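You operate a simulated robot arm through the tools that you are given. There is no shell and no other tool. Be economical: measure what you need, move in short steps, check, and stop when the job is done.

You run a simulated robot arm. Do the job below in one go: nothing can be reset, and whatever is moved stays where it is left.

JOB
Open the orange drawer, put the black wedge from the top of the low cabinet on the dark wooden stand top, then shut the drawer. Fetch the red pot and set it on the light blue tray. The order is free.
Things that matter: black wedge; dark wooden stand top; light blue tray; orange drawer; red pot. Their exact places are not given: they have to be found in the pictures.

It is judged by the outcome, as a careful person would: the job done as asked, and still so three seconds after it is handed in. It fails if anything else is knocked over, pushed out of place, dropped, spilled or broken.

ROBOT AND FRAMES
A 6-joint arm with a fingered hand on a trunk, on a base that drives. Base frame: it is fixed to the floor where the robot stands at the start and does not move with it; the origin is under the middle of the robot, x ahead of it, y to its left, z up; the surface under the hand at the start is at about z = 0.418. Units: m, rad, N and s.
With the tool pointing down near the work surface it reaches from about 0.18 to 0.58 m from the robot's upright axis, wherever it stands. Its first joint turns from -2.897 to 2.897 rad. Places, roughly: dark wooden stand top [1.8, 0.7, 0.7]; light blue tray [-0.75, 1.75, 0.75]; orange drawer [0.3, -0.4, 0.3]; red pot (6x6x5 cm) [-0.7, -1.1, 0.8]. Payload 3.2 kg.
Tool frame: the origin (TCP) lies between the finger pads and is the grasp point; the fingertips stand 0.022 m ahead of it; z points along the fingers, y is the line along which they close. Largest opening 0.112 m; the body of the gripper starts 0.06 m behind the TCP. The gripper is a hand of 3 fingers: y runs from the thumb to the fingers, the wrist lies at [0, 0, -0.218] in the tool frame, and closing takes about 1.5 s.
Orientation is that of the tool frame in the base frame, as a unit quaternion [x, y, z, w]. With the fingers straight down and closing along the base's y, the tool's x points along the base's -x, its y along +y and its z along -z.

CONTROLS
- The arm moves only by the tool move_arm. Its argument "increments" is a list of rows, each a list of 6 numbers: the shift along the tool's x, y, z in m, then the turn, a rotation vector about the tool's x, y, z in rad. In form: [[x, y, z, rx, ry, rz], ...]. A call has 1 to 10 rows; each row is the pose to reach, as a shift and turn from the pose commanded when the call began, along the tool's axes at that moment. "fingers" is the opening, from 0 (shut) to 1 (fully open), set as the call begins (left out, the last holds). Each row takes 0.2 s and may step no farther than 0.05 m and 0.15 rad from the row before; otherwise, or with a gripper value out of range, the whole call is refused. A pose out of reach is approached as far as the arm can. The call stops where the force on the tool passes 40 N (or 10 N more than at its start, if that is more) or the arm is blocked; 0.2 s more then pass. Each finger travels about 0.108 m/s and halts on what it meets, pressing with about 30 N; the grip force reading is that of the motor and also rises with nothing between the fingers. The clock runs only during rows and for 0.2 s after the last one: add rows that repeat a pose to give the fingers time. It gives the time, the measured TCP pose, the force on the tool (base axes), the opening and the grip force at its end, in the units of the frame above (readings bear some noise), with the torque about the TCP (base axes, N m) and any sound that the robot's microphone picked up, and new pictures: "views" is both (left out), scene, wrist or none.
- Cameras (640 x 400 px; columns grow to the right, rows downward): "scene" is now at [-0.0369, 0.1066, 1.3198]; the picture's right is [-0.93, -0.36, 0.00], its down [-0.32, 0.83, -0.45] and it looks along [0.16, -0.42, -0.89] (base axes); focal length 258 px, centre (320, 200). "wrist" rides on the gripper at [0.066, 0.003, -0.08] in the tool frame; the picture's right is [-0.05, 1.00, 0.00], its down [-0.77, -0.04, -0.64] and it looks along [-0.64, -0.03, 0.77] (tool axes); focal length 275 px, centre (320, 200).
- move_column(by): slides the trunk up (or, below 0, down) by that many m; the arm and the scene camera ride with it, the base frame stays. It gives what a move gives, with no picture.
- drive_base(legs): drives the robot by 1 to 6 legs, each [ahead, turn to the left] in m and rad, along the robot's own axes; the way and the turn of a leg run together, so that a leg with both is an arc; at most 1.5 m and 3.142 rad a leg. The arm and the cameras ride along, it lands a little off, and it stops where it bumps. It gives what a move gives, and a new picture of the scene camera.
- preshape(shape): the hand has 3 fingers and takes this shape, open, in about a second: jaw (thumb against the fingers, like two jaws); tri (thumb and two fingers); tip (a fingertip pinch); poke (one finger out to press); point (the index stretched); flat (the hand flat); cup (the hand cupped); fist (a fist). The gripper value then closes the fingers along that shape, each until it touches; the sizes above hold for jaw. It gives what a move gives, with no picture.
- aim_head(pan, tilt): turns the head with the scene camera to pan (to the left, within 2.705 rad either way) and tilt (down, from -0.506 to 1.204), counted from straight ahead of the robot. It gives what a move gives, and a new picture of the scene camera.
- locate(camera, pixels): for up to 12 pixels [column, row] of the newest picture of that camera ("zoom" is the newest enlarged one), the place [x, y, z] in the base frame of the surface seen there, good to about 0.002 m. It takes no simulated time.
- inspect(camera, box): a new picture of the part [left, top, right, bottom] of that camera's present view, enlarged. It takes no simulated time.
- close_job(): hands the job in; it is judged then, once.

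Go step by step. Measure first, check grasps and placings, and put right what went wrong. The budget is 110 turns and 260 pictures, counting those below and the enlarged ones. Unless the task says otherwise, let go and move clear before handing in, and close with one line.

The tools are called after "Request:" as name(argument=value, ...) on one line, values as JSON. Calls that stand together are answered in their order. move_arm: Moves the arm, as the interface text tells. Its arguments: {"type":"object","properties":{"increments":{"type":"array","items":{"type":"array","items":{"type":"number"}}},"fingers":{"type":"number"},"views":{"type":"string","enum":["both","scene","wrist","none"]}},"required":["increments"]} The other tools are called the same way: move_column (by) slides the trunk up or down; preshape (shape) gives the hand a shape; drive_base (legs) drives the base; aim_head (pan, tilt) turns the head that bears the scene camera; locate (camera, pixels) gives the place of the surface under pixels of a picture; inspect (camera, box) takes an enlarged picture of a part of a camera's view; close_job () hands the job in.

At the start:

```text
time: 0.0
tcp_pos: [0.2324, -0.2898, 0.6735]
ee_rot: [0.007, 1.0, 0.0, 0.0]
force: [0.3, 0.0, 0.0]
moment: [0.04, 0.01, 0.0]
gripper_width: 0.112
finger_force: 0.0
shape: jaw
trunk travel left (down, up): [-0.375, 0.215]
robot x, y, heading: [0.002, 0.0013, -0.0]
head pan, tilt: [-1.203, 1.108]
```

scene: 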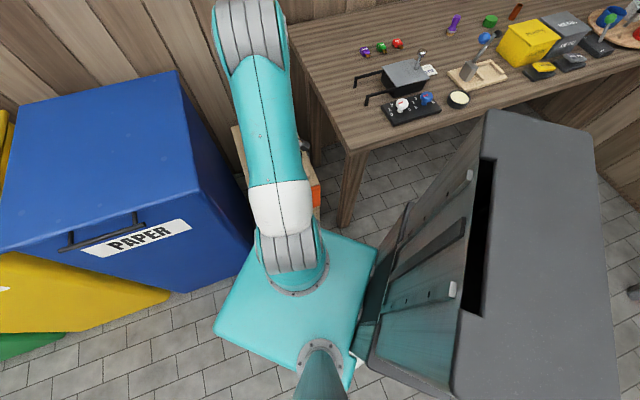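
wrist: 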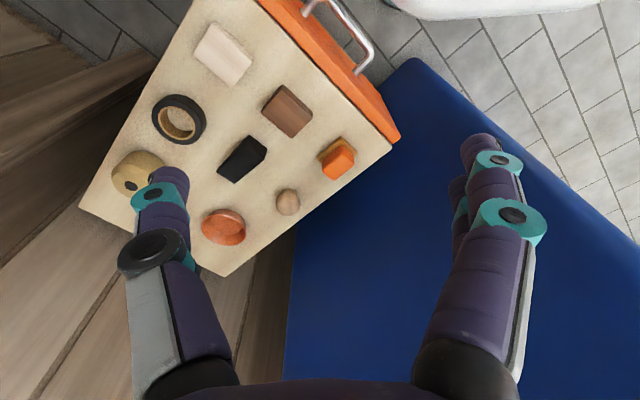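

The wrist picture shows the low cabinet top with the black wedge near (243,158) and the orange drawer with a handle near (340,35). I'll measure these and look closer.

Request:
locate(camera="wrist", pixels=[[243, 158], [248, 140], [235, 180], [228, 160], [262, 152], [340, 35], [368, 58], [310, 8], [390, 138], [300, 110], [225, 270], [350, 80]])

Request:
inspect(camera="wrist", box=[180, 0, 420, 220])

Request:
aim_head(pan=-0.9, tilt=0.9)

```text
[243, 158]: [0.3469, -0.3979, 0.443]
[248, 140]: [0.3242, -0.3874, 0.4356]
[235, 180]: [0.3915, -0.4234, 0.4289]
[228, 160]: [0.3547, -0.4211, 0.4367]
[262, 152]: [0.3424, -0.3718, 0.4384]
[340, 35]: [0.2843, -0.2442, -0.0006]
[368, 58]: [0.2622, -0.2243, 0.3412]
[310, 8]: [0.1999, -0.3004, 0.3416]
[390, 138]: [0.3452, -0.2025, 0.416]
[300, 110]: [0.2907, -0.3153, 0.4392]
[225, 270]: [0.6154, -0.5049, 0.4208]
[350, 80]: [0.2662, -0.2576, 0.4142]
```

```text
1.82 times, centred on (300, 110) of wrist
```

zoom: 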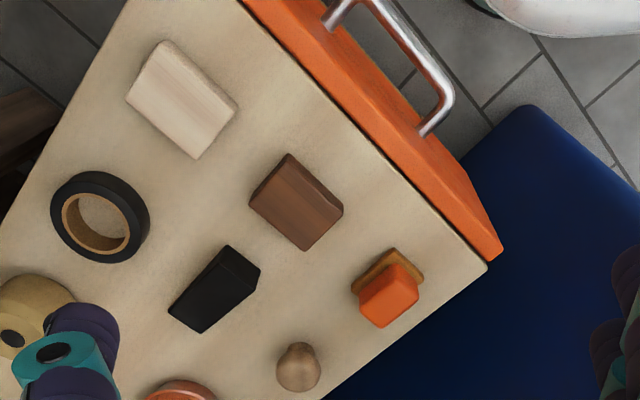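

```text
time: 0.8
tcp_pos: [0.2328, -0.29, 0.6746]
ee_rot: [0.008, 1.0, -0.001, 0.0]
force: [0.5, -0.4, -0.2]
moment: [0.02, 0.01, -0.03]
gripper_width: 0.1117
finger_force: 0.0
shape: jaw
trunk travel left (down, up): [-0.375, 0.215]
robot x, y, heading: [0.0026, -0.0022, 0.002]
head pan, tilt: [-0.901, 0.901]
```

scene: 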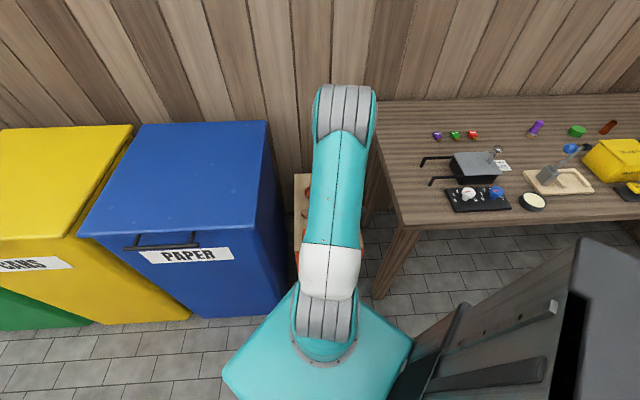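

The scene view shows bins, a bench, and a dark box close to the robot. I'll measure the surroundings and survey by panning the head.

Request:
locate(camera="scene", pixels=[[230, 375], [405, 345], [300, 285], [585, 245], [630, 350], [470, 330], [400, 225], [380, 290], [302, 185], [265, 130], [275, 300], [560, 390]])

Request:
aim_head(pan=-2.4, tilt=0.6)

Request:
aim_head(pan=0.3, tilt=0.6)

Request:
aim_head(pan=1.9, tilt=0.6)

```text
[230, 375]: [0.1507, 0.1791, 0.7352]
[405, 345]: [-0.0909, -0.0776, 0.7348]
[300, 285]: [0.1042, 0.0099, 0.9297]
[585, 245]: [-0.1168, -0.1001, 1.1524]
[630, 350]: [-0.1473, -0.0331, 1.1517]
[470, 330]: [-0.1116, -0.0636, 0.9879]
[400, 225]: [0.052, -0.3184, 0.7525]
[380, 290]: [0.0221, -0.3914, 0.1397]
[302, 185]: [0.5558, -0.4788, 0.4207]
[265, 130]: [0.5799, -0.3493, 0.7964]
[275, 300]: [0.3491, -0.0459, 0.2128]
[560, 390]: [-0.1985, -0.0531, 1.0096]
```

```text
time: 2.4
tcp_pos: [0.2333, -0.289, 0.6735]
ee_rot: [0.008, 1.0, -0.001, 0.0]
force: [-0.8, 0.3, -0.1]
moment: [-0.05, 0.02, -0.04]
gripper_width: 0.1118
finger_force: 0.1
shape: jaw
trunk travel left (down, up): [-0.375, 0.215]
robot x, y, heading: [0.001, -0.0034, -0.002]
head pan, tilt: [-2.4, 0.6]
```

scene: 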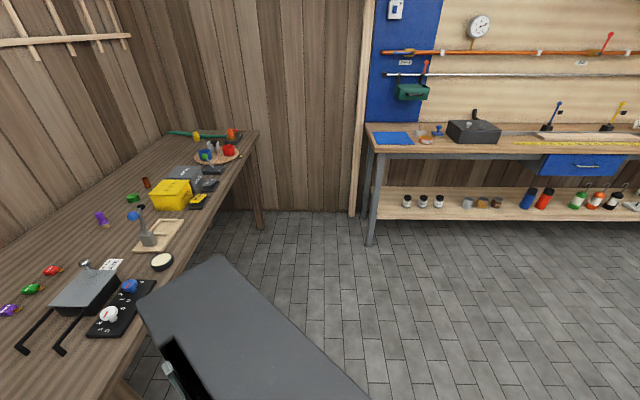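

```text
time: 4.8
tcp_pos: [0.2337, -0.2898, 0.674]
ee_rot: [0.008, 1.0, 0.001, -0.001]
force: [0.9, 0.4, -0.4]
moment: [-0.05, -0.03, -0.03]
gripper_width: 0.112
finger_force: 0.0
shape: jaw
trunk travel left (down, up): [-0.375, 0.215]
robot x, y, heading: [-0.001, -0.0002, 0.002]
head pan, tilt: [0.3, 0.6]
```

scene: 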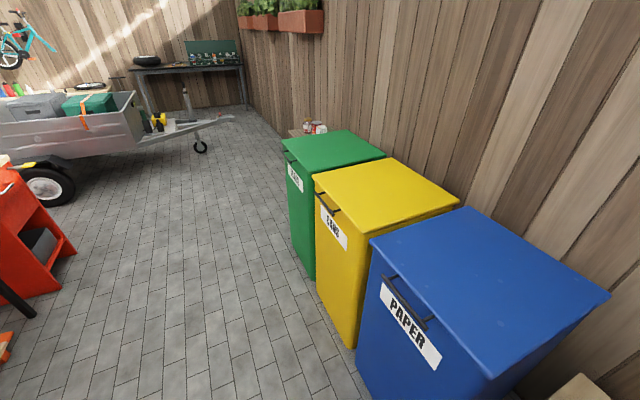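

```text
time: 6.5
tcp_pos: [0.2336, -0.2901, 0.673]
ee_rot: [0.007, 1.0, 0.0, 0.0]
force: [0.0, -1.3, 0.4]
moment: [-0.02, -0.01, 0.01]
gripper_width: 0.1119
finger_force: 0.0
shape: jaw
trunk travel left (down, up): [-0.375, 0.215]
robot x, y, heading: [-0.0004, 0.0023, 0.003]
head pan, tilt: [1.901, 0.6]
```

scene: 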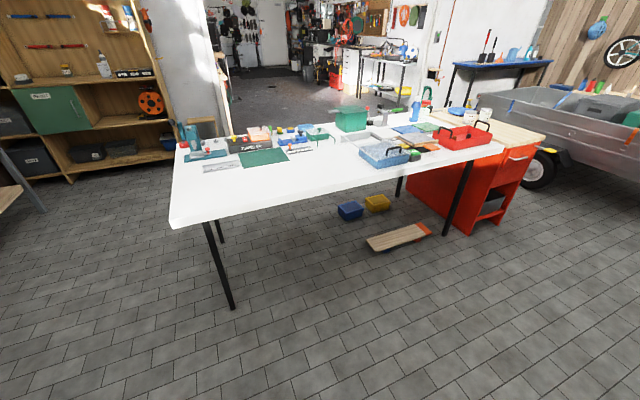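

The trunk is the grey box. The stand should be near (310,130) in the pan 0.3 view and the tray near (300,130) on the white table in this one. I'll zoom in on the table now.

Request:
inspect(camera="scene", box=[170, 80, 430, 210])

Request:
inspect(camera="scene", box=[340, 80, 560, 210])

```text
2.46 times, centred on (300, 145) of scene
```

zoom: 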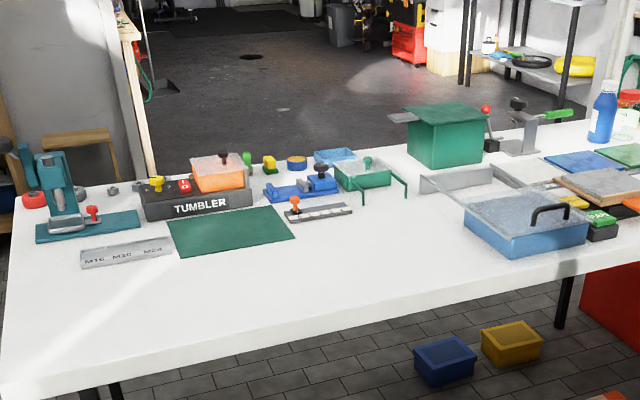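

```text
2.91 times, centred on (450, 145) of scene
```

zoom: 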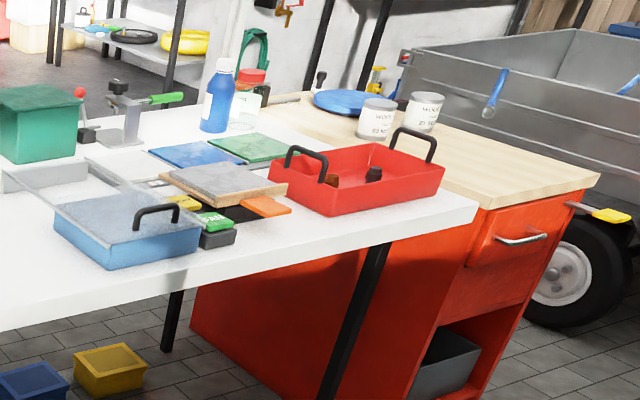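

Two light-blue candidates appear: (306,143) small box and (385,153) tote with handle. I'll locate both, then look at the stand.

Request:
locate(camera="scene", pixels=[[306, 143], [385, 150], [375, 165], [318, 150], [300, 170], [190, 215], [225, 157], [415, 143]])

Request:
inspect(camera="scene", box=[270, 125, 350, 175])

Request:
aim_head(pan=0.3, tilt=0.35)

Request:
inspect(camera="scene", box=[240, 150, 400, 250])

```text
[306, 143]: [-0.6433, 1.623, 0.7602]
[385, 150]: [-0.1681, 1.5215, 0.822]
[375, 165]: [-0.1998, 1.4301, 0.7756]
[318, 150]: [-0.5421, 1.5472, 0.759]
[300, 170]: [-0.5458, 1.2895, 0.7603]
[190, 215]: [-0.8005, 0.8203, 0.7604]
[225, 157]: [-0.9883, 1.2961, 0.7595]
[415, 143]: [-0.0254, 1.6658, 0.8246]
```

```text
8.00 times, centred on (310, 150) of scene
```

zoom: 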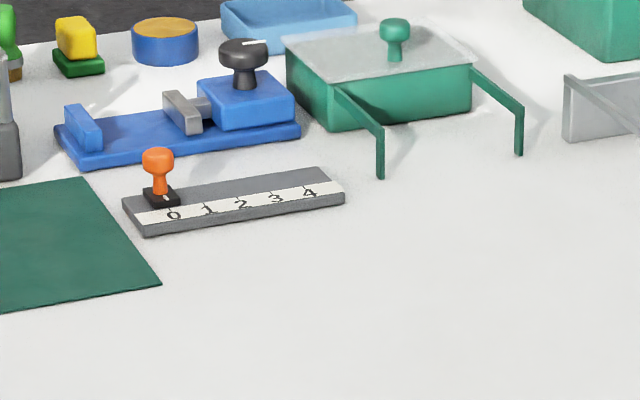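

```text
time: 8.1
tcp_pos: [0.232, -0.2887, 0.6746]
ee_rot: [0.008, 1.0, 0.0, 0.0]
force: [-0.6, 0.4, -0.3]
moment: [-0.01, -0.04, 0.01]
gripper_width: 0.1118
finger_force: 0.1
shape: jaw
trunk travel left (down, up): [-0.375, 0.215]
robot x, y, heading: [0.002, 0.0019, -0.007]
head pan, tilt: [0.3, 0.351]
```

scene: 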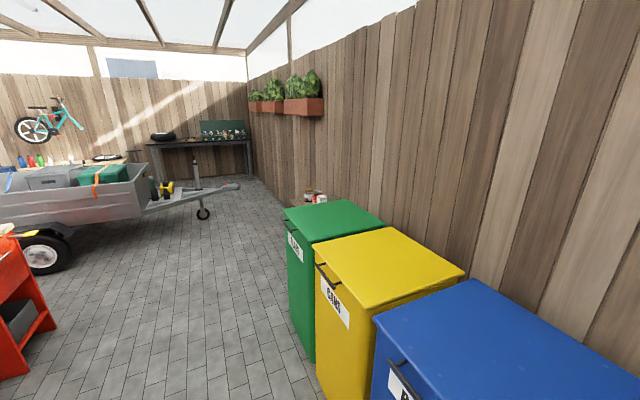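

```text
4.00 times, centred on (320, 200) of scene
```

zoom: 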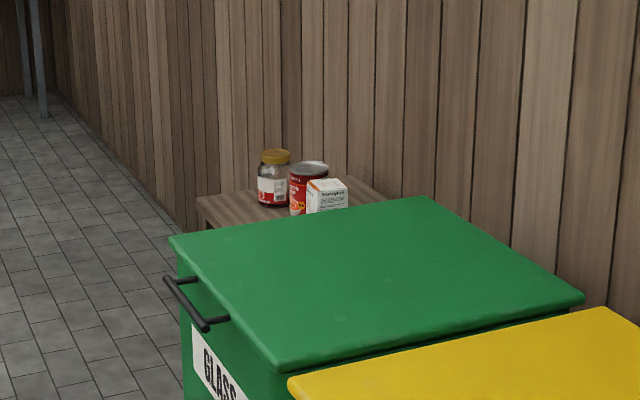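

The stand stands behind the green bin with a jar, can and box on it; the tray is at the far edge of the white table. I'll locate stand and bin points.

Request:
locate(camera="scene", pixels=[[292, 199], [300, 202], [309, 203], [328, 196], [336, 199], [283, 210], [311, 243], [386, 224], [462, 275], [376, 318], [300, 340], [240, 300]])

Request:
aim_head(pan=-2.5, tilt=0.75)

Request:
inspect(camera="scene", box=[20, 80, 260, 230])

```text
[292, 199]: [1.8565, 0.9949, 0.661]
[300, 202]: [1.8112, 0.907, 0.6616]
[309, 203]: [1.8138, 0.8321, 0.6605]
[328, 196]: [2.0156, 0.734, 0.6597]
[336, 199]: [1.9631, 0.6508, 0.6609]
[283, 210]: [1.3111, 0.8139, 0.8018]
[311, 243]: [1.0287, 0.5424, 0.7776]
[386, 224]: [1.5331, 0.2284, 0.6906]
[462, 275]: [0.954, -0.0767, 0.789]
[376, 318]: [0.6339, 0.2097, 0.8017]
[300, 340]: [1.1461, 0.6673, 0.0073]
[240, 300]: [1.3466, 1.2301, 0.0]
```

```text
time: 10.6
tcp_pos: [0.233, -0.2895, 0.6747]
ee_rot: [0.008, 1.0, -0.001, 0.0]
force: [1.0, -0.4, -0.3]
moment: [0.01, -0.03, 0.0]
gripper_width: 0.1121
finger_force: 0.1
shape: jaw
trunk travel left (down, up): [-0.375, 0.215]
robot x, y, heading: [0.0011, -0.0025, 0.002]
head pan, tilt: [-2.499, 0.75]
```

scene: 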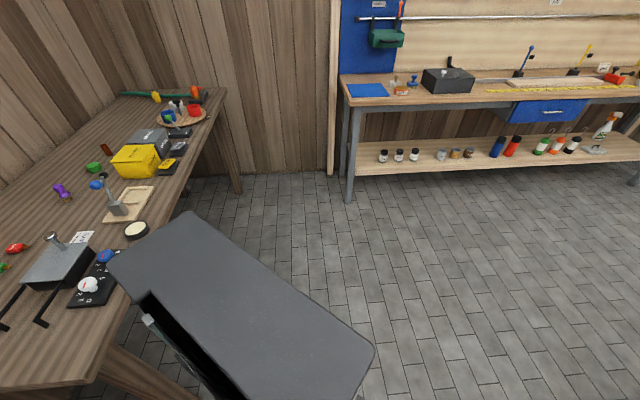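

```text
2.67 times, centred on (140, 155) of scene
```

zoom: 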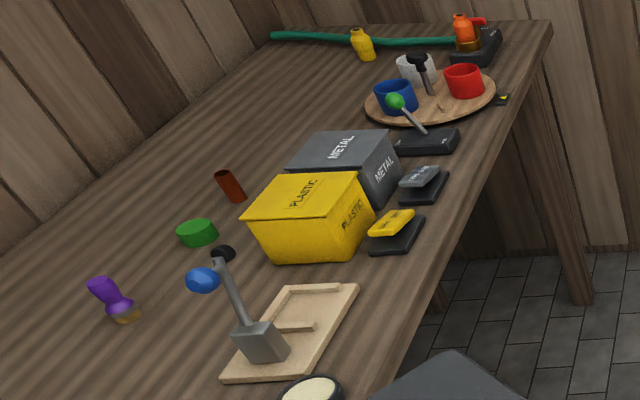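

The red pot is at (193,110) on the round board, with a blue and a white one beside it. I'll locate it and its neighbours.

Request:
locate(camera="scene", pixels=[[193, 106], [187, 112], [200, 112], [193, 114], [168, 116], [176, 107], [182, 125], [206, 118], [228, 92], [242, 190], [200, 185], [165, 250]])

Request:
inspect(camera="scene", box=[140, 85, 240, 145])

Request:
inspect(camera="wrist", box=[260, 0, 580, 200])

Request:
locate(camera="wrist", pixels=[[303, 12], [320, 2], [345, 15], [372, 52], [366, 66], [356, 73], [400, 138], [320, 35], [270, 0], [385, 110]])

```text
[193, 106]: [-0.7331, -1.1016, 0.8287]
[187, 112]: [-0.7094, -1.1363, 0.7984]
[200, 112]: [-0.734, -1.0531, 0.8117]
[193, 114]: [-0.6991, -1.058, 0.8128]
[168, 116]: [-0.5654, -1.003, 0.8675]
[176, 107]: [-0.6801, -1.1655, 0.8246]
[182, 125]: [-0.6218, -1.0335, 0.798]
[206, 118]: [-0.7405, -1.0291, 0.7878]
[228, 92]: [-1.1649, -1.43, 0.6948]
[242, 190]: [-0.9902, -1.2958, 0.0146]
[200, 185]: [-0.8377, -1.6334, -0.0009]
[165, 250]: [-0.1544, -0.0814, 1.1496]
```

```text
6.40 times, centred on (190, 115) of scene
```

zoom: 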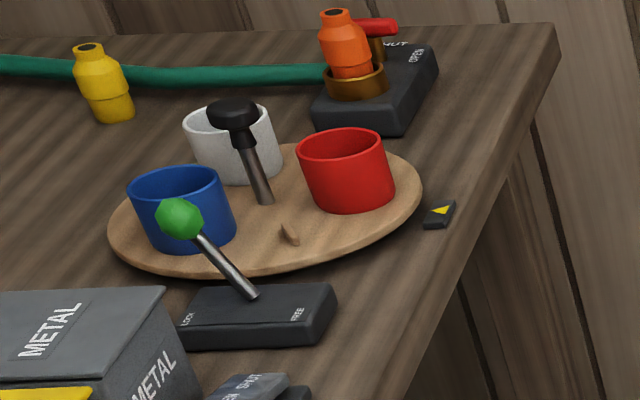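

```text
2.00 times, centred on (420, 100) of wrist
```

zoom: 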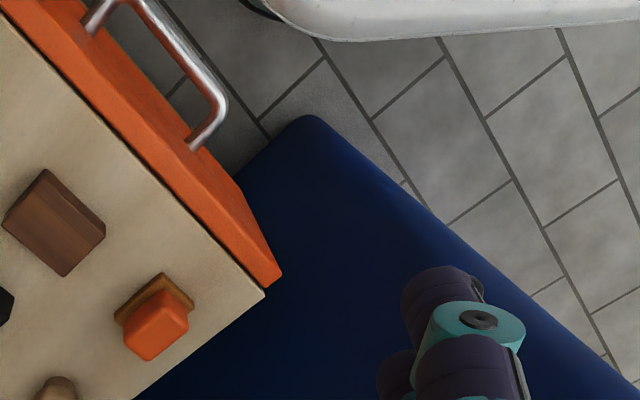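

```text
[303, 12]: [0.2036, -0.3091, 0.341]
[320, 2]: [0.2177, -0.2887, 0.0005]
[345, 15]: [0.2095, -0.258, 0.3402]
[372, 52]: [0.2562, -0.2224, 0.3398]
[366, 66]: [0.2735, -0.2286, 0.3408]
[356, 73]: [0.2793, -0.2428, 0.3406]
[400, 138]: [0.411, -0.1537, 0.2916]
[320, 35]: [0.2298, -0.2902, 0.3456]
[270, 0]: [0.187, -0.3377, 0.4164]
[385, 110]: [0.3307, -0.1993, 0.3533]
```

The pot sits on the near side of the turntable. Now I need the robot's own footprint and height relative to the drawer's path, so I'll locate the white base edge and drawer panel edges.

Request:
locate(camera="wrist", pixels=[[440, 15], [500, 8], [560, 3], [410, 5], [400, 140], [395, 128], [360, 85], [262, 3], [195, 5], [80, 205], [228, 275], [340, 25]])

Request:
aim_head(pan=-0.5, tilt=1.2)

Request:
aim_head(pan=1.0, tilt=1.2)

```text
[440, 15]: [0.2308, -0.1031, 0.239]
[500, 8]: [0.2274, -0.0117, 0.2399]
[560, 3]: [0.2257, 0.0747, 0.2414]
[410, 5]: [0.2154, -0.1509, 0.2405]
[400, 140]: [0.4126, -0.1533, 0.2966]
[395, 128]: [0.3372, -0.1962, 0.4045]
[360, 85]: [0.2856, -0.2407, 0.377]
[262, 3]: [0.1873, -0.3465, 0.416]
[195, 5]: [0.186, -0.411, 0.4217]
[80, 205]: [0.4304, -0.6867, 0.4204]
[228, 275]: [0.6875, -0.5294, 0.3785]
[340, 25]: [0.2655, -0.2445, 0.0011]
```

```text
time: 12.5
tcp_pos: [0.2332, -0.2906, 0.6742]
ee_rot: [0.008, 1.0, 0.0, 0.0]
force: [-0.3, 0.0, 0.0]
moment: [0.0, 0.0, 0.02]
gripper_width: 0.1119
finger_force: 0.0
shape: jaw
trunk travel left (down, up): [-0.375, 0.215]
robot x, y, heading: [-0.0019, 0.0017, -0.003]
head pan, tilt: [-0.499, 1.201]
```

scene: 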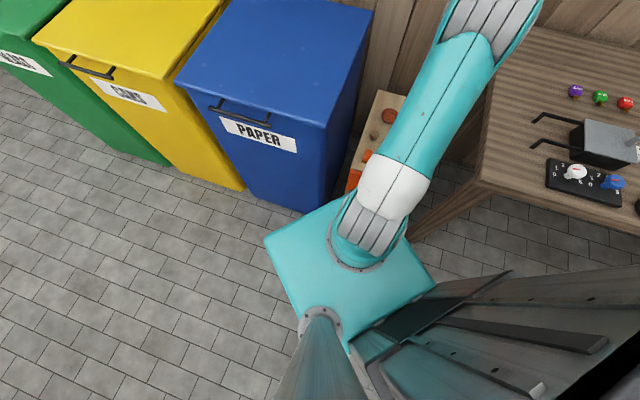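

```text
time: 14.1
tcp_pos: [0.2339, -0.2891, 0.6743]
ee_rot: [0.008, 1.0, 0.0, 0.0]
force: [-0.4, -0.2, 0.0]
moment: [0.01, 0.02, -0.03]
gripper_width: 0.1119
finger_force: 0.1
shape: jaw
trunk travel left (down, up): [-0.375, 0.215]
robot x, y, heading: [-0.0007, 0.0033, 0.004]
head pan, tilt: [1.0, 1.201]
```

scene: 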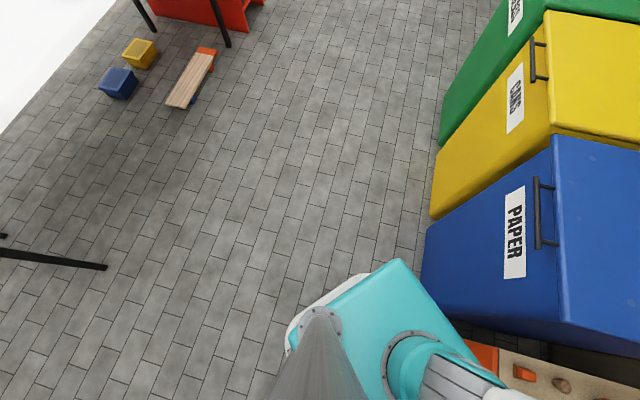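

The base top is at z 0.24, below the drawer panel (top about 0.405, handle bar at z 0.34), and the cabinet, bins and bench run along a wall at about 42°. I'll pull the hand in, then back the robot straight away 0.25 m to make room.

Request:
move_arm(increments=[[0.01, 0.048, 0, 0, 0, 0], [0.02, 0.095, 0, 0, 0, 0], [0.03, 0.143, 0, 0, 0, 0], [0.03, 0.19, 0, 0, 0, 0]], views="none")

Request:
drive_base(legs=[[-0.27, 0]])

Request:
aim_head(pan=-0.6, tilt=1.0)

```text
time: 15.1
tcp_pos: [0.2456, -0.1261, 0.6737]
ee_rot: [0.009, 1.0, 0.001, -0.001]
force: [-0.2, 0.3, -0.6]
moment: [-0.03, 0.01, 0.02]
gripper_width: 0.112
finger_force: 0.1
shape: jaw
out of reach, approached as far as the arm can: row 3, 4
trunk travel left (down, up): [-0.375, 0.215]
robot x, y, heading: [-0.0031, 0.0065, -0.003]
head pan, tilt: [1.0, 1.201]
```

```text
time: 17.1
tcp_pos: [-0.0237, -0.1271, 0.6728]
ee_rot: [0.008, 1.0, 0.001, -0.001]
force: [-0.4, 0.1, 0.0]
moment: [0.02, 0.03, 0.0]
gripper_width: 0.112
finger_force: 0.0
shape: jaw
trunk travel left (down, up): [-0.375, 0.215]
robot x, y, heading: [-0.272, 0.0044, 0.002]
head pan, tilt: [1.0, 1.201]
```

scene: 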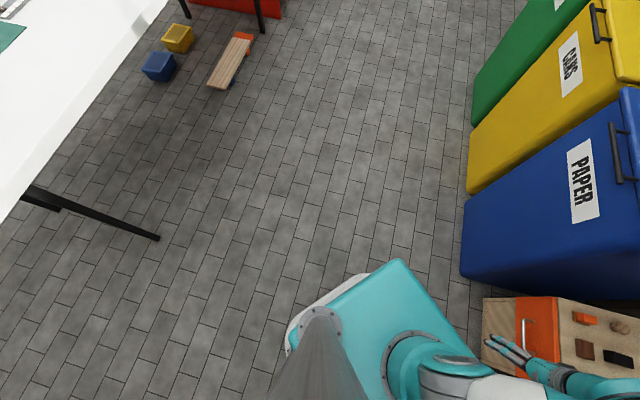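

```text
time: 18.7
tcp_pos: [-0.0246, -0.1267, 0.6741]
ee_rot: [0.008, 1.0, 0.001, -0.002]
force: [-1.1, 0.2, -0.8]
moment: [0.01, 0.0, -0.02]
gripper_width: 0.112
finger_force: 0.1
shape: jaw
trunk travel left (down, up): [-0.375, 0.215]
robot x, y, heading: [-0.2689, -0.0001, 0.003]
head pan, tilt: [-0.6, 1.0]
```

scene: 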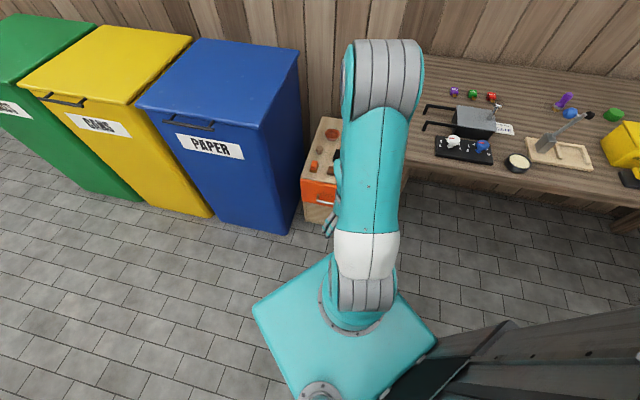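

The orange drawer front is visible at (318,192). I'll zoom in and locate handle and edges precisely.

Request:
inspect(camera="scene", box=[285, 110, 365, 230])

Request:
locate(camera="scene", pixels=[[318, 201], [326, 203], [310, 199], [304, 178], [335, 183], [304, 200], [306, 212], [318, 185], [320, 215]])

Request:
inspect(camera="wrist", box=[0, 0, 640, 400])

```text
3.33 times, centred on (325, 170) of scene
```

zoom: 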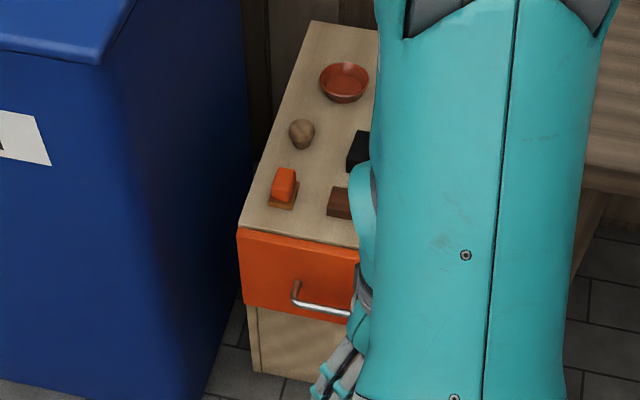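

```text
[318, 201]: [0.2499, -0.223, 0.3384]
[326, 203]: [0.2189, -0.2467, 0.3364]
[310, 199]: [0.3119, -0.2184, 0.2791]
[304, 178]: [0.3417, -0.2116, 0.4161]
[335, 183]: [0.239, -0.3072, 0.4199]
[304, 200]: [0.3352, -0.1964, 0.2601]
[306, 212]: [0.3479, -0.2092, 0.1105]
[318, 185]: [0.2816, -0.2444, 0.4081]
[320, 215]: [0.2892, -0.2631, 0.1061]
```

```text
1.00 times, centred on (320, 200) of wrist (not enlarged: the box is as wide or as high as the picture)
```

zoom: 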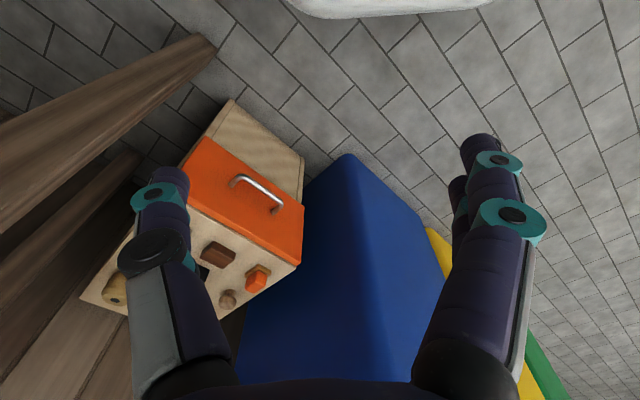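

The wrist camera sees the whole drawer front; handle from (233,180) to (280,207). I'll locate it exactly.

Request:
locate(camera="wrist", pixels=[[240, 177], [250, 181], [260, 188], [270, 196], [280, 204], [234, 183], [275, 212], [200, 140], [303, 205], [299, 262], [188, 172], [255, 230]])

```text
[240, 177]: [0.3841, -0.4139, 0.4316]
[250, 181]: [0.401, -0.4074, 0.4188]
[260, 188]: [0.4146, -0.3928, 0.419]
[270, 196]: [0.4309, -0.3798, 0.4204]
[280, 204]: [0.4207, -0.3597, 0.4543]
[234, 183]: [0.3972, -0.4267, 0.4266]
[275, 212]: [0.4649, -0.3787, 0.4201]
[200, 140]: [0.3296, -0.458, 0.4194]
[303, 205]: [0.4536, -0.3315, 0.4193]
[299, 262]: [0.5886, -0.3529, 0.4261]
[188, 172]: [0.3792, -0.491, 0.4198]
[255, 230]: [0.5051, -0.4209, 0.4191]
```

Those used the old wrist picture; I'll use the zoom image, which is current.

Request:
locate(camera="zoom", pixels=[[240, 177], [250, 181], [260, 188], [270, 196], [281, 206], [234, 183], [275, 212], [200, 140], [303, 205], [299, 262], [188, 172], [350, 8]])

```text
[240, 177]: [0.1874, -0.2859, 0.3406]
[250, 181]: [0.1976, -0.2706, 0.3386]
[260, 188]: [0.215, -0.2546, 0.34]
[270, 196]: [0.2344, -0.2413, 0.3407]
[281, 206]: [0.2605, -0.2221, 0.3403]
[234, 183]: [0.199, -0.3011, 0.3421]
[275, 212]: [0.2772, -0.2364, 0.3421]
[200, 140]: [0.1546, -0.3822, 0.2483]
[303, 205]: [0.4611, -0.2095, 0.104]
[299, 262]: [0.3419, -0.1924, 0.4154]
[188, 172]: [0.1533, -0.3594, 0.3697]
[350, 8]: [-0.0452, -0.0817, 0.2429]
```

The bar runs from (0.187,-0.286) to (0.2605,-0.222) at z≈0.337, about 3 cm off the panel. I'll yaw the hand to face the bar, and check where the elbow is before lowering the trunk.

Request:
move_arm(increments=[[0, 0, 0, 0, 0, -0.147], [0, 0, 0, 0, 0, -0.294], [0, 0, 0, 0, 0, -0.44], [0, 0, 0, 0, 0, -0.587], [0, 0, 0, 0, 0, -0.733]], fingers=0.6, views="scene")

Request:
locate(camera="scene", pixels=[[385, 50], [350, 60], [380, 130], [370, 240], [360, 300], [345, 180]])

```text
time: 19.9
tcp_pos: [-0.0236, -0.1267, 0.6736]
ee_rot: [-0.352, 0.936, 0.001, -0.002]
force: [-0.3, -0.5, 0.9]
moment: [0.02, 0.0, 0.01]
gripper_width: 0.0678
finger_force: 0.0
shape: jaw
trunk travel left (down, up): [-0.375, 0.215]
robot x, y, heading: [-0.2691, -0.0006, 0.002]
head pan, tilt: [-0.6, 1.0]
```

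scene: 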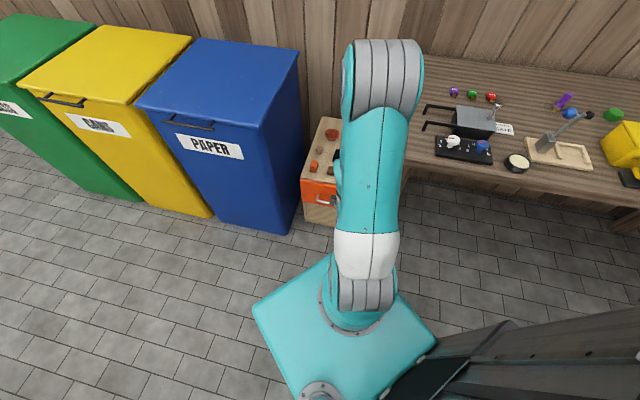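

```text
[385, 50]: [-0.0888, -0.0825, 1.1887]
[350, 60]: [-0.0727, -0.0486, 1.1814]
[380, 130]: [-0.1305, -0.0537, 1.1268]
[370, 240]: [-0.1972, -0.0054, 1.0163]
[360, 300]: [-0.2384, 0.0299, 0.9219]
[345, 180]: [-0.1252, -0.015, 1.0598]
```

The elbow is high and clear, so I'll lower the trunk 0.2 m and then tilt the hand toward the bar at a standoff.

Request:
move_column(by=-0.2)

Request:
move_arm(increments=[[-0.012, -0.02, 0.009, 0.1375, 0, 0], [-0.025, -0.04, 0.018, 0.275, 0, 0], [-0.037, -0.06, 0.027, 0.4125, 0, 0], [-0.05, -0.08, 0.036, 0.55, 0, 0], [-0.062, -0.1, 0.045, 0.6875, 0, 0], [-0.074, -0.12, 0.054, 0.825, 0, 0], [-0.087, -0.14, 0.062, 0.9625, 0, 0], [-0.0985, -0.16, 0.07, 1.1, 0, 0]])

```text
time: 22.1
tcp_pos: [-0.0237, -0.1278, 0.4745]
ee_rot: [-0.351, 0.936, 0.002, -0.002]
force: [0.4, -0.1, -0.3]
moment: [0.0, 0.02, 0.01]
gripper_width: 0.0679
finger_force: 0.1
shape: jaw
trunk travel left (down, up): [-0.175, 0.415]
robot x, y, heading: [-0.2698, -0.0016, 0.001]
head pan, tilt: [-0.6, 1.0]
```

```text
time: 23.9
tcp_pos: [0.1684, -0.163, 0.4065]
ee_rot: [-0.298, 0.799, -0.49, 0.179]
force: [0.8, 0.8, -0.1]
moment: [-0.02, 0.01, 0.02]
gripper_width: 0.0676
finger_force: 0.0
shape: jaw
out of reach, approached as far as the arm can: row 1, 2, 3, 4, 5, 6, 7, 8
trunk travel left (down, up): [-0.175, 0.415]
robot x, y, heading: [-0.2682, -0.0034, 0.002]
head pan, tilt: [-0.6, 1.0]
```

scene: 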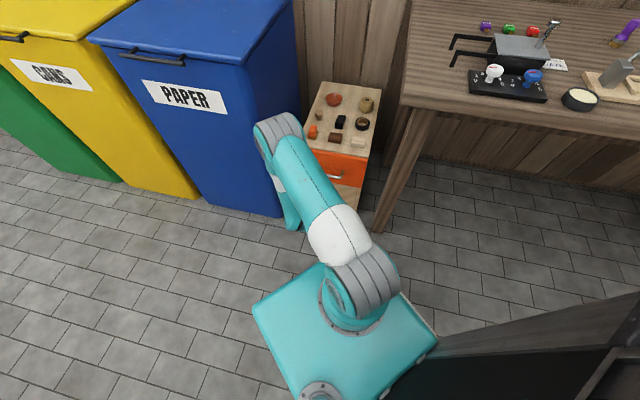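
wrist: 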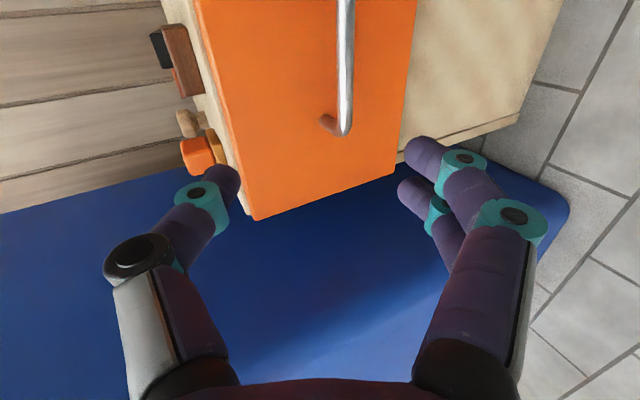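

The hand took the tilted orientation and the bar is visible at (345,60) between thumb and fingers. I'll advance to about 5 cm before the bar and recheck.

Request:
move_arm(increments=[[-0.001, 0.008, 0.035, 0, 0, 0], [-0.003, 0.016, 0.07, 0, 0, 0], [-0.003, 0.016, 0.07, 0, 0, 0]])

Request:
locate(camera="wrist", pixels=[[345, 10], [345, 60]])

```text
time: 24.7
tcp_pos: [0.2151, -0.1942, 0.3605]
ee_rot: [-0.298, 0.8, -0.489, 0.179]
force: [-0.6, -0.8, 0.0]
moment: [0.01, -0.04, -0.02]
gripper_width: 0.0672
finger_force: 0.0
shape: jaw
out of reach, approached as far as the arm can: row 1, 2, 3
trunk travel left (down, up): [-0.175, 0.415]
robot x, y, heading: [-0.2687, -0.0015, -0.002]
head pan, tilt: [-0.6, 1.0]
```

scene: 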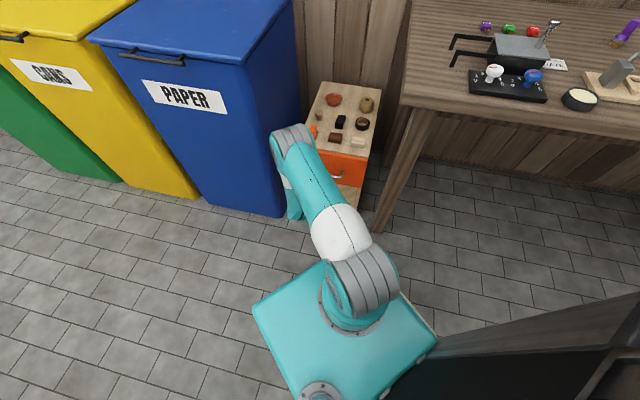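
wrist: 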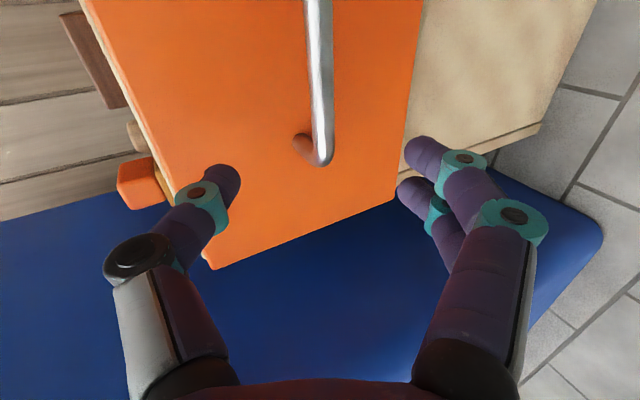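

```text
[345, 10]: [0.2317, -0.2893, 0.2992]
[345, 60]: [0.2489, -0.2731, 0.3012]
```

The arm can't get fully in line from here because the base isn't square to the drawer. I'll back the hand off and reposition the base directly in front of the drawer, facing it.

Request:
move_arm(increments=[[0, 0, -0.04, 0, 0, 0], [0, 0, -0.08, 0, 0, 0], [0, 0, -0.12, 0, 0, 0], [0, 0, -0.16, 0, 0, 0]], views="none")

Request:
drive_base(legs=[[0, 0.94], [0.2, 0], [0, -1.778]])

```text
time: 25.7
tcp_pos: [0.1215, -0.0861, 0.4337]
ee_rot: [-0.299, 0.799, -0.488, 0.182]
force: [0.1, -0.1, 0.6]
moment: [0.0, -0.02, 0.02]
gripper_width: 0.0676
finger_force: 0.1
shape: jaw
trunk travel left (down, up): [-0.175, 0.415]
robot x, y, heading: [-0.267, 0.0009, -0.003]
head pan, tilt: [-0.6, 1.0]
```

```text
time: 34.0
tcp_pos: [0.0451, -0.1902, 0.4349]
ee_rot: [0.05, 0.852, -0.521, -0.032]
force: [-0.8, 0.0, 0.2]
moment: [-0.01, 0.0, 0.0]
gripper_width: 0.0675
finger_force: 0.1
shape: jaw
trunk travel left (down, up): [-0.175, 0.415]
robot x, y, heading: [-0.1556, 0.1627, -0.837]
head pan, tilt: [-0.6, 1.0]
```

scene: 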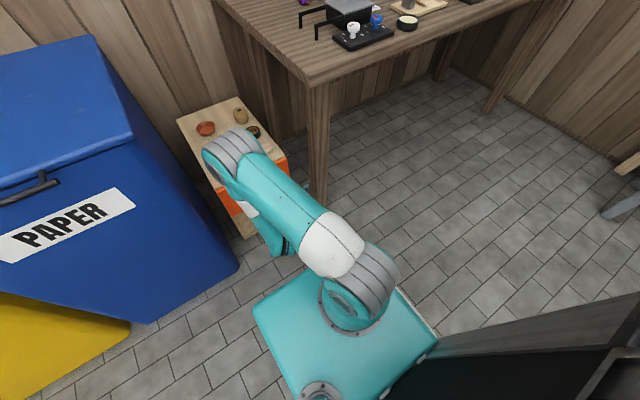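

The base now faces the drawer squarely. I'll yaw the hand back to face the bar with a 10 cm standoff.

Request:
move_arm(increments=[[-0.02, 0.009, 0.002, 0, -0.124, -0.064], [-0.04, 0.019, 0.004, 0.001, -0.249, -0.1275], [-0.06, 0.028, 0.005, 0.001, -0.373, -0.191], [-0.08, 0.037, 0.007, 0.001, -0.497, -0.255], [-0.1, 0.047, 0.009, 0.002, -0.622, -0.319], [-0.1185, 0.056, 0.0106, 0.002, -0.746, -0.3825], [-0.1185, 0.056, 0.0106, 0.002, -0.746, -0.3825]])

```text
time: 35.6
tcp_pos: [0.2777, -0.0936, 0.398]
ee_rot: [-0.284, 0.809, -0.493, 0.152]
force: [-0.1, -0.4, -0.3]
moment: [-0.02, -0.01, 0.05]
gripper_width: 0.0678
finger_force: 0.0
shape: jaw
out of reach, approached as far as the arm can: row 2, 3, 4, 5, 6, 7
trunk travel left (down, up): [-0.175, 0.415]
robot x, y, heading: [-0.1526, 0.1626, -0.838]
head pan, tilt: [-0.6, 1.0]
```

scene: 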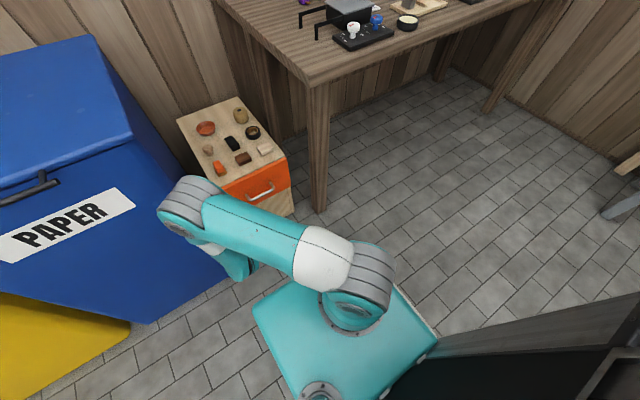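
wrist: 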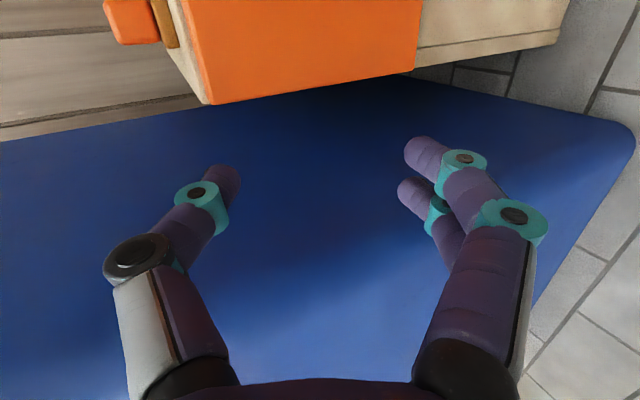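

The arm strays sideways here: this wrist roll seems to be at a limit. I'll try rolling the hand about its own axis toward the flipped grip (thumb below).

Request:
move_arm(increments=[[0, 0, -0.01, 0, 0, 0.15], [0, 0, -0.02, 0, 0, 0.3], [0, 0, -0.03, 0, 0, 0.45], [0, 0, -0.04, 0, 0, 0.6], [0, 0, -0.05, 0, 0, 0.75], [0, 0, -0.05, 0, 0, 0.9], [0, 0, -0.05, 0, 0, 1.05], [0, 0, -0.05, 0, 0, 1.2], [0, 0, -0.05, 0, 0, 1.35], [0, 0, -0.05, 0, 0, 1.5]], views="scene")

```text
time: 37.8
tcp_pos: [0.2514, -0.0554, 0.4228]
ee_rot: [0.346, 0.784, -0.258, 0.446]
force: [-0.2, 0.4, 0.2]
moment: [0.01, -0.04, 0.03]
gripper_width: 0.0671
finger_force: 0.1
shape: jaw
trunk travel left (down, up): [-0.175, 0.415]
robot x, y, heading: [-0.1548, 0.1593, -0.835]
head pan, tilt: [-0.6, 1.0]
```

scene: 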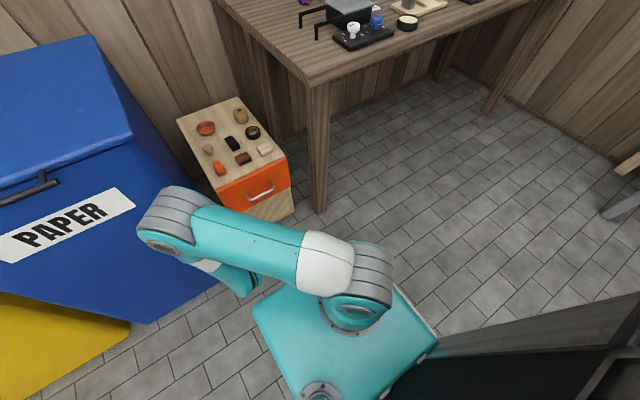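

This roll is comfortable for the arm. I'll shift to the drawer's axis at standoff to see if it reaches there in this roll.

Request:
move_arm(increments=[[0.007, -0.037, 0.017, 0, 0, 0], [0.014, -0.073, 0.035, 0, 0, 0], [0.021, -0.11, 0.052, 0, 0, 0], [0.028, -0.1466, 0.069, 0, 0, 0]])

```text
time: 38.8
tcp_pos: [0.2408, -0.0708, 0.4179]
ee_rot: [0.345, 0.785, -0.259, 0.445]
force: [-0.2, 0.0, -0.5]
moment: [0.0, -0.01, 0.0]
gripper_width: 0.0675
finger_force: 0.2
shape: jaw
out of reach, approached as far as the arm can: row 1, 2, 3, 4
trunk travel left (down, up): [-0.175, 0.415]
robot x, y, heading: [-0.1538, 0.1579, -0.838]
head pan, tilt: [-0.6, 1.0]
```

scene: 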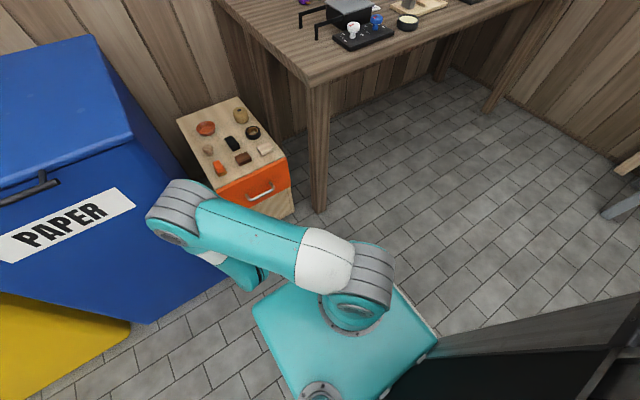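
wrist: 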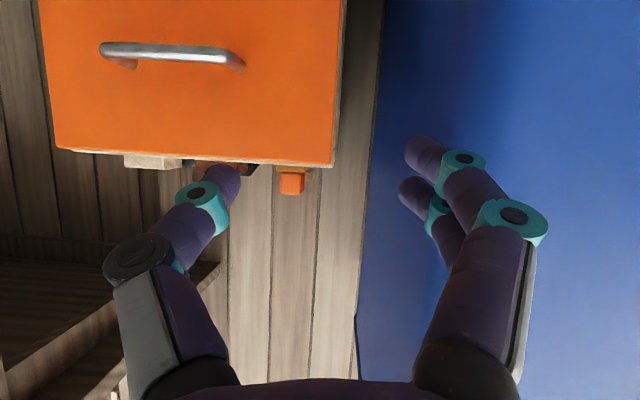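

The limit is the wrist being too close to the robot's axis, not the roll. I'll roll back for a vertical grip and move directly to a 5 cm standoff from the bar, which is farther out.

Request:
move_arm(increments=[[0.001, -0.006, 0.02, 0, 0, -0.15], [0.002, -0.012, 0.04, 0, 0, -0.3], [0.005, -0.03, 0.055, 0, 0, -0.45], [0.008, -0.045, 0.07, 0, 0, -0.6], [0.011, -0.06, 0.08, 0, 0, -0.75], [0.014, -0.075, 0.09, 0, 0, -0.9], [0.017, -0.09, 0.1, 0, 0, -1.05], [0.02, -0.105, 0.105, 0, 0, -1.2], [0.023, -0.115, 0.11, 0, 0, -1.35], [0.023, -0.123, 0.11, 0, 0, -1.5]])

```text
time: 41.0
tcp_pos: [0.296, -0.1737, 0.3699]
ee_rot: [-0.27, 0.818, -0.493, 0.121]
force: [-4.3, 2.4, 1.3]
moment: [-0.14, -0.16, -0.03]
gripper_width: 0.0672
finger_force: 0.0
shape: jaw
out of reach, approached as far as the arm can: row 1, 2, 3, 4, 5, 6, 7, 8, 9, 10
trunk travel left (down, up): [-0.175, 0.415]
robot x, y, heading: [-0.1525, 0.1623, -0.838]
head pan, tilt: [-0.6, 1.0]
```

scene: 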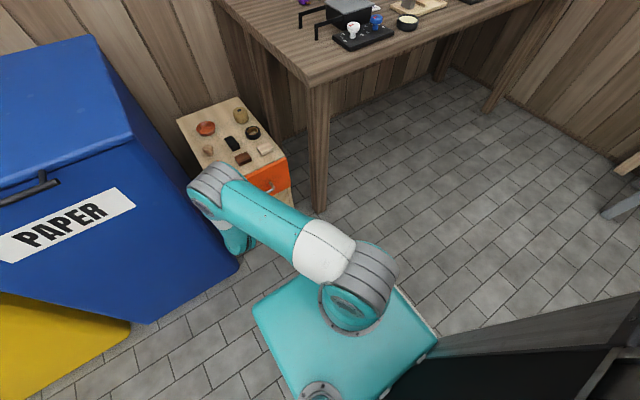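
wrist: 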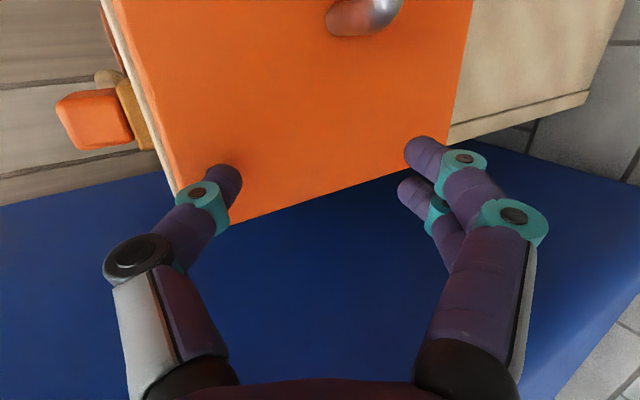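

The tilted wrist needs more distance from the robot. Since the base can do the pulling, I'll back off 0.17 m and then bring the hand to the bar.

Request:
drive_base(legs=[[-0.17, 0]])

```text
time: 42.4
tcp_pos: [0.1834, -0.0473, 0.3703]
ee_rot: [-0.269, 0.818, -0.493, 0.122]
force: [0.0, 0.7, -0.3]
moment: [0.02, -0.05, 0.04]
gripper_width: 0.0672
finger_force: 0.0
shape: jaw
trunk travel left (down, up): [-0.175, 0.415]
robot x, y, heading: [-0.266, 0.2889, -0.838]
head pan, tilt: [-0.6, 1.0]
```

scene: 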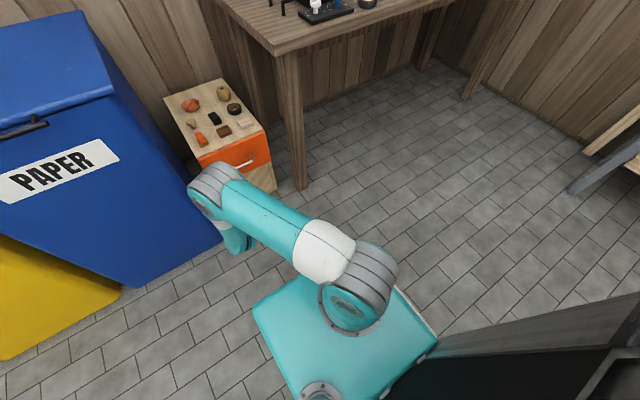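

Now moving to a 6 cm standoff from the bar with a small yaw correction.

Request:
move_arm(increments=[[0.0176, -0.011, 0.0264, 0.002, -0.03, -0.016], [0.0351, -0.022, 0.0528, 0.004, -0.059, -0.033], [0.0527, -0.033, 0.0792, 0.007, -0.089, -0.049], [0.07, -0.044, 0.1056, 0.009, -0.118, -0.066], [0.0878, -0.055, 0.132, 0.011, -0.148, -0.082], [0.0878, -0.055, 0.132, 0.011, -0.148, -0.082]])

```text
time: 43.8
tcp_pos: [0.2693, -0.2296, 0.351]
ee_rot: [-0.338, 0.794, -0.479, 0.162]
force: [-24.0, 28.5, 7.3]
moment: [-0.38, -0.33, -0.09]
gripper_width: 0.0518
finger_force: 0.2
shape: jaw
out of reach, approached as far as the arm can: row 1, 2, 3, 4, 5, 6
trunk travel left (down, up): [-0.175, 0.415]
robot x, y, heading: [-0.2643, 0.2858, -0.836]
head pan, tilt: [-0.6, 1.0]
```

scene: 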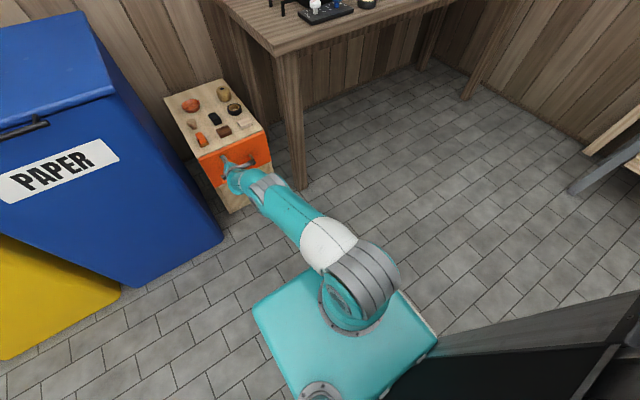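
wrist: 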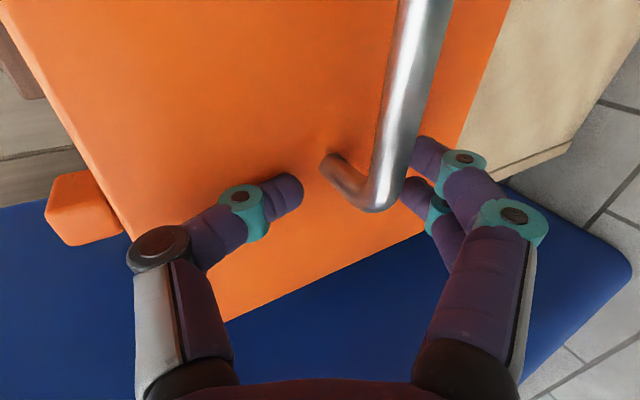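

The thumb is pressing on the panel (37 N). I'll back off at once and reduce tilt by 0.35 rad, which should ease the wrist limit.

Request:
move_arm(increments=[[0, 0, -0.03, 0, 0, 0], [0, 0, -0.06, -0.12, 0, 0], [0, 0, -0.08, -0.24, 0, 0], [0, 0, -0.08, -0.36, 0, 0]], views="none")

```text
time: 44.8
tcp_pos: [0.2227, -0.1798, 0.389]
ee_rot: [-0.359, 0.861, -0.345, 0.101]
force: [-0.1, -0.9, 0.4]
moment: [-0.02, -0.03, 0.02]
gripper_width: 0.0674
finger_force: 0.0
shape: jaw
out of reach, approached as far as the arm can: row 1, 2
trunk travel left (down, up): [-0.175, 0.415]
robot x, y, heading: [-0.2663, 0.2848, -0.84]
head pan, tilt: [-0.6, 1.0]
```

Tilt is now 42° and the pose is reached cleanly. I'll narrow the fingers and line up 5 cm short of the bar.

Request:
move_arm(increments=[[0.023, 0.001, 0.0, 0, 0, 0], [0.0463, 0.0027, 0.015, 0, 0, 0], [0.0463, 0.0027, 0.029, 0, 0, 0], [0.0463, 0.0027, 0.029, 0, 0, 0]], fingers=0.3)

```text
time: 45.8
tcp_pos: [0.2008, -0.2227, 0.3689]
ee_rot: [-0.361, 0.866, -0.331, 0.101]
force: [1.5, 0.0, -0.4]
moment: [0.02, -0.04, 0.0]
gripper_width: 0.0341
finger_force: 0.0
shape: jaw
trunk travel left (down, up): [-0.175, 0.415]
robot x, y, heading: [-0.2708, 0.2832, -0.832]
head pan, tilt: [-0.6, 1.0]
```

scene: 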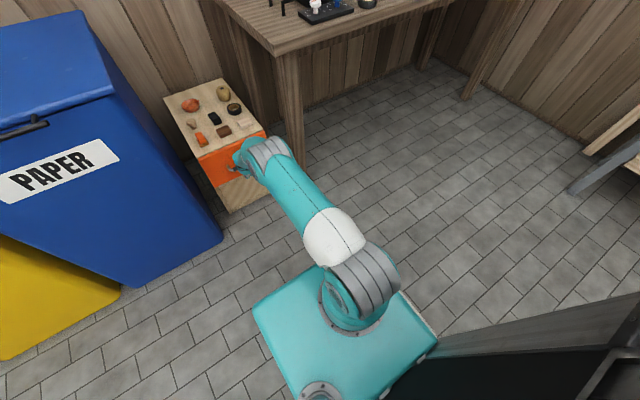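
wrist: 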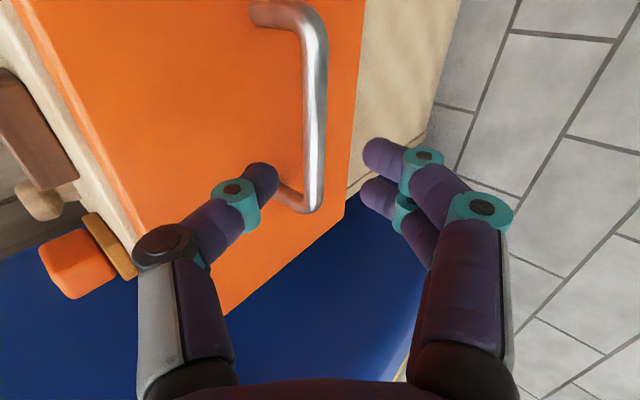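

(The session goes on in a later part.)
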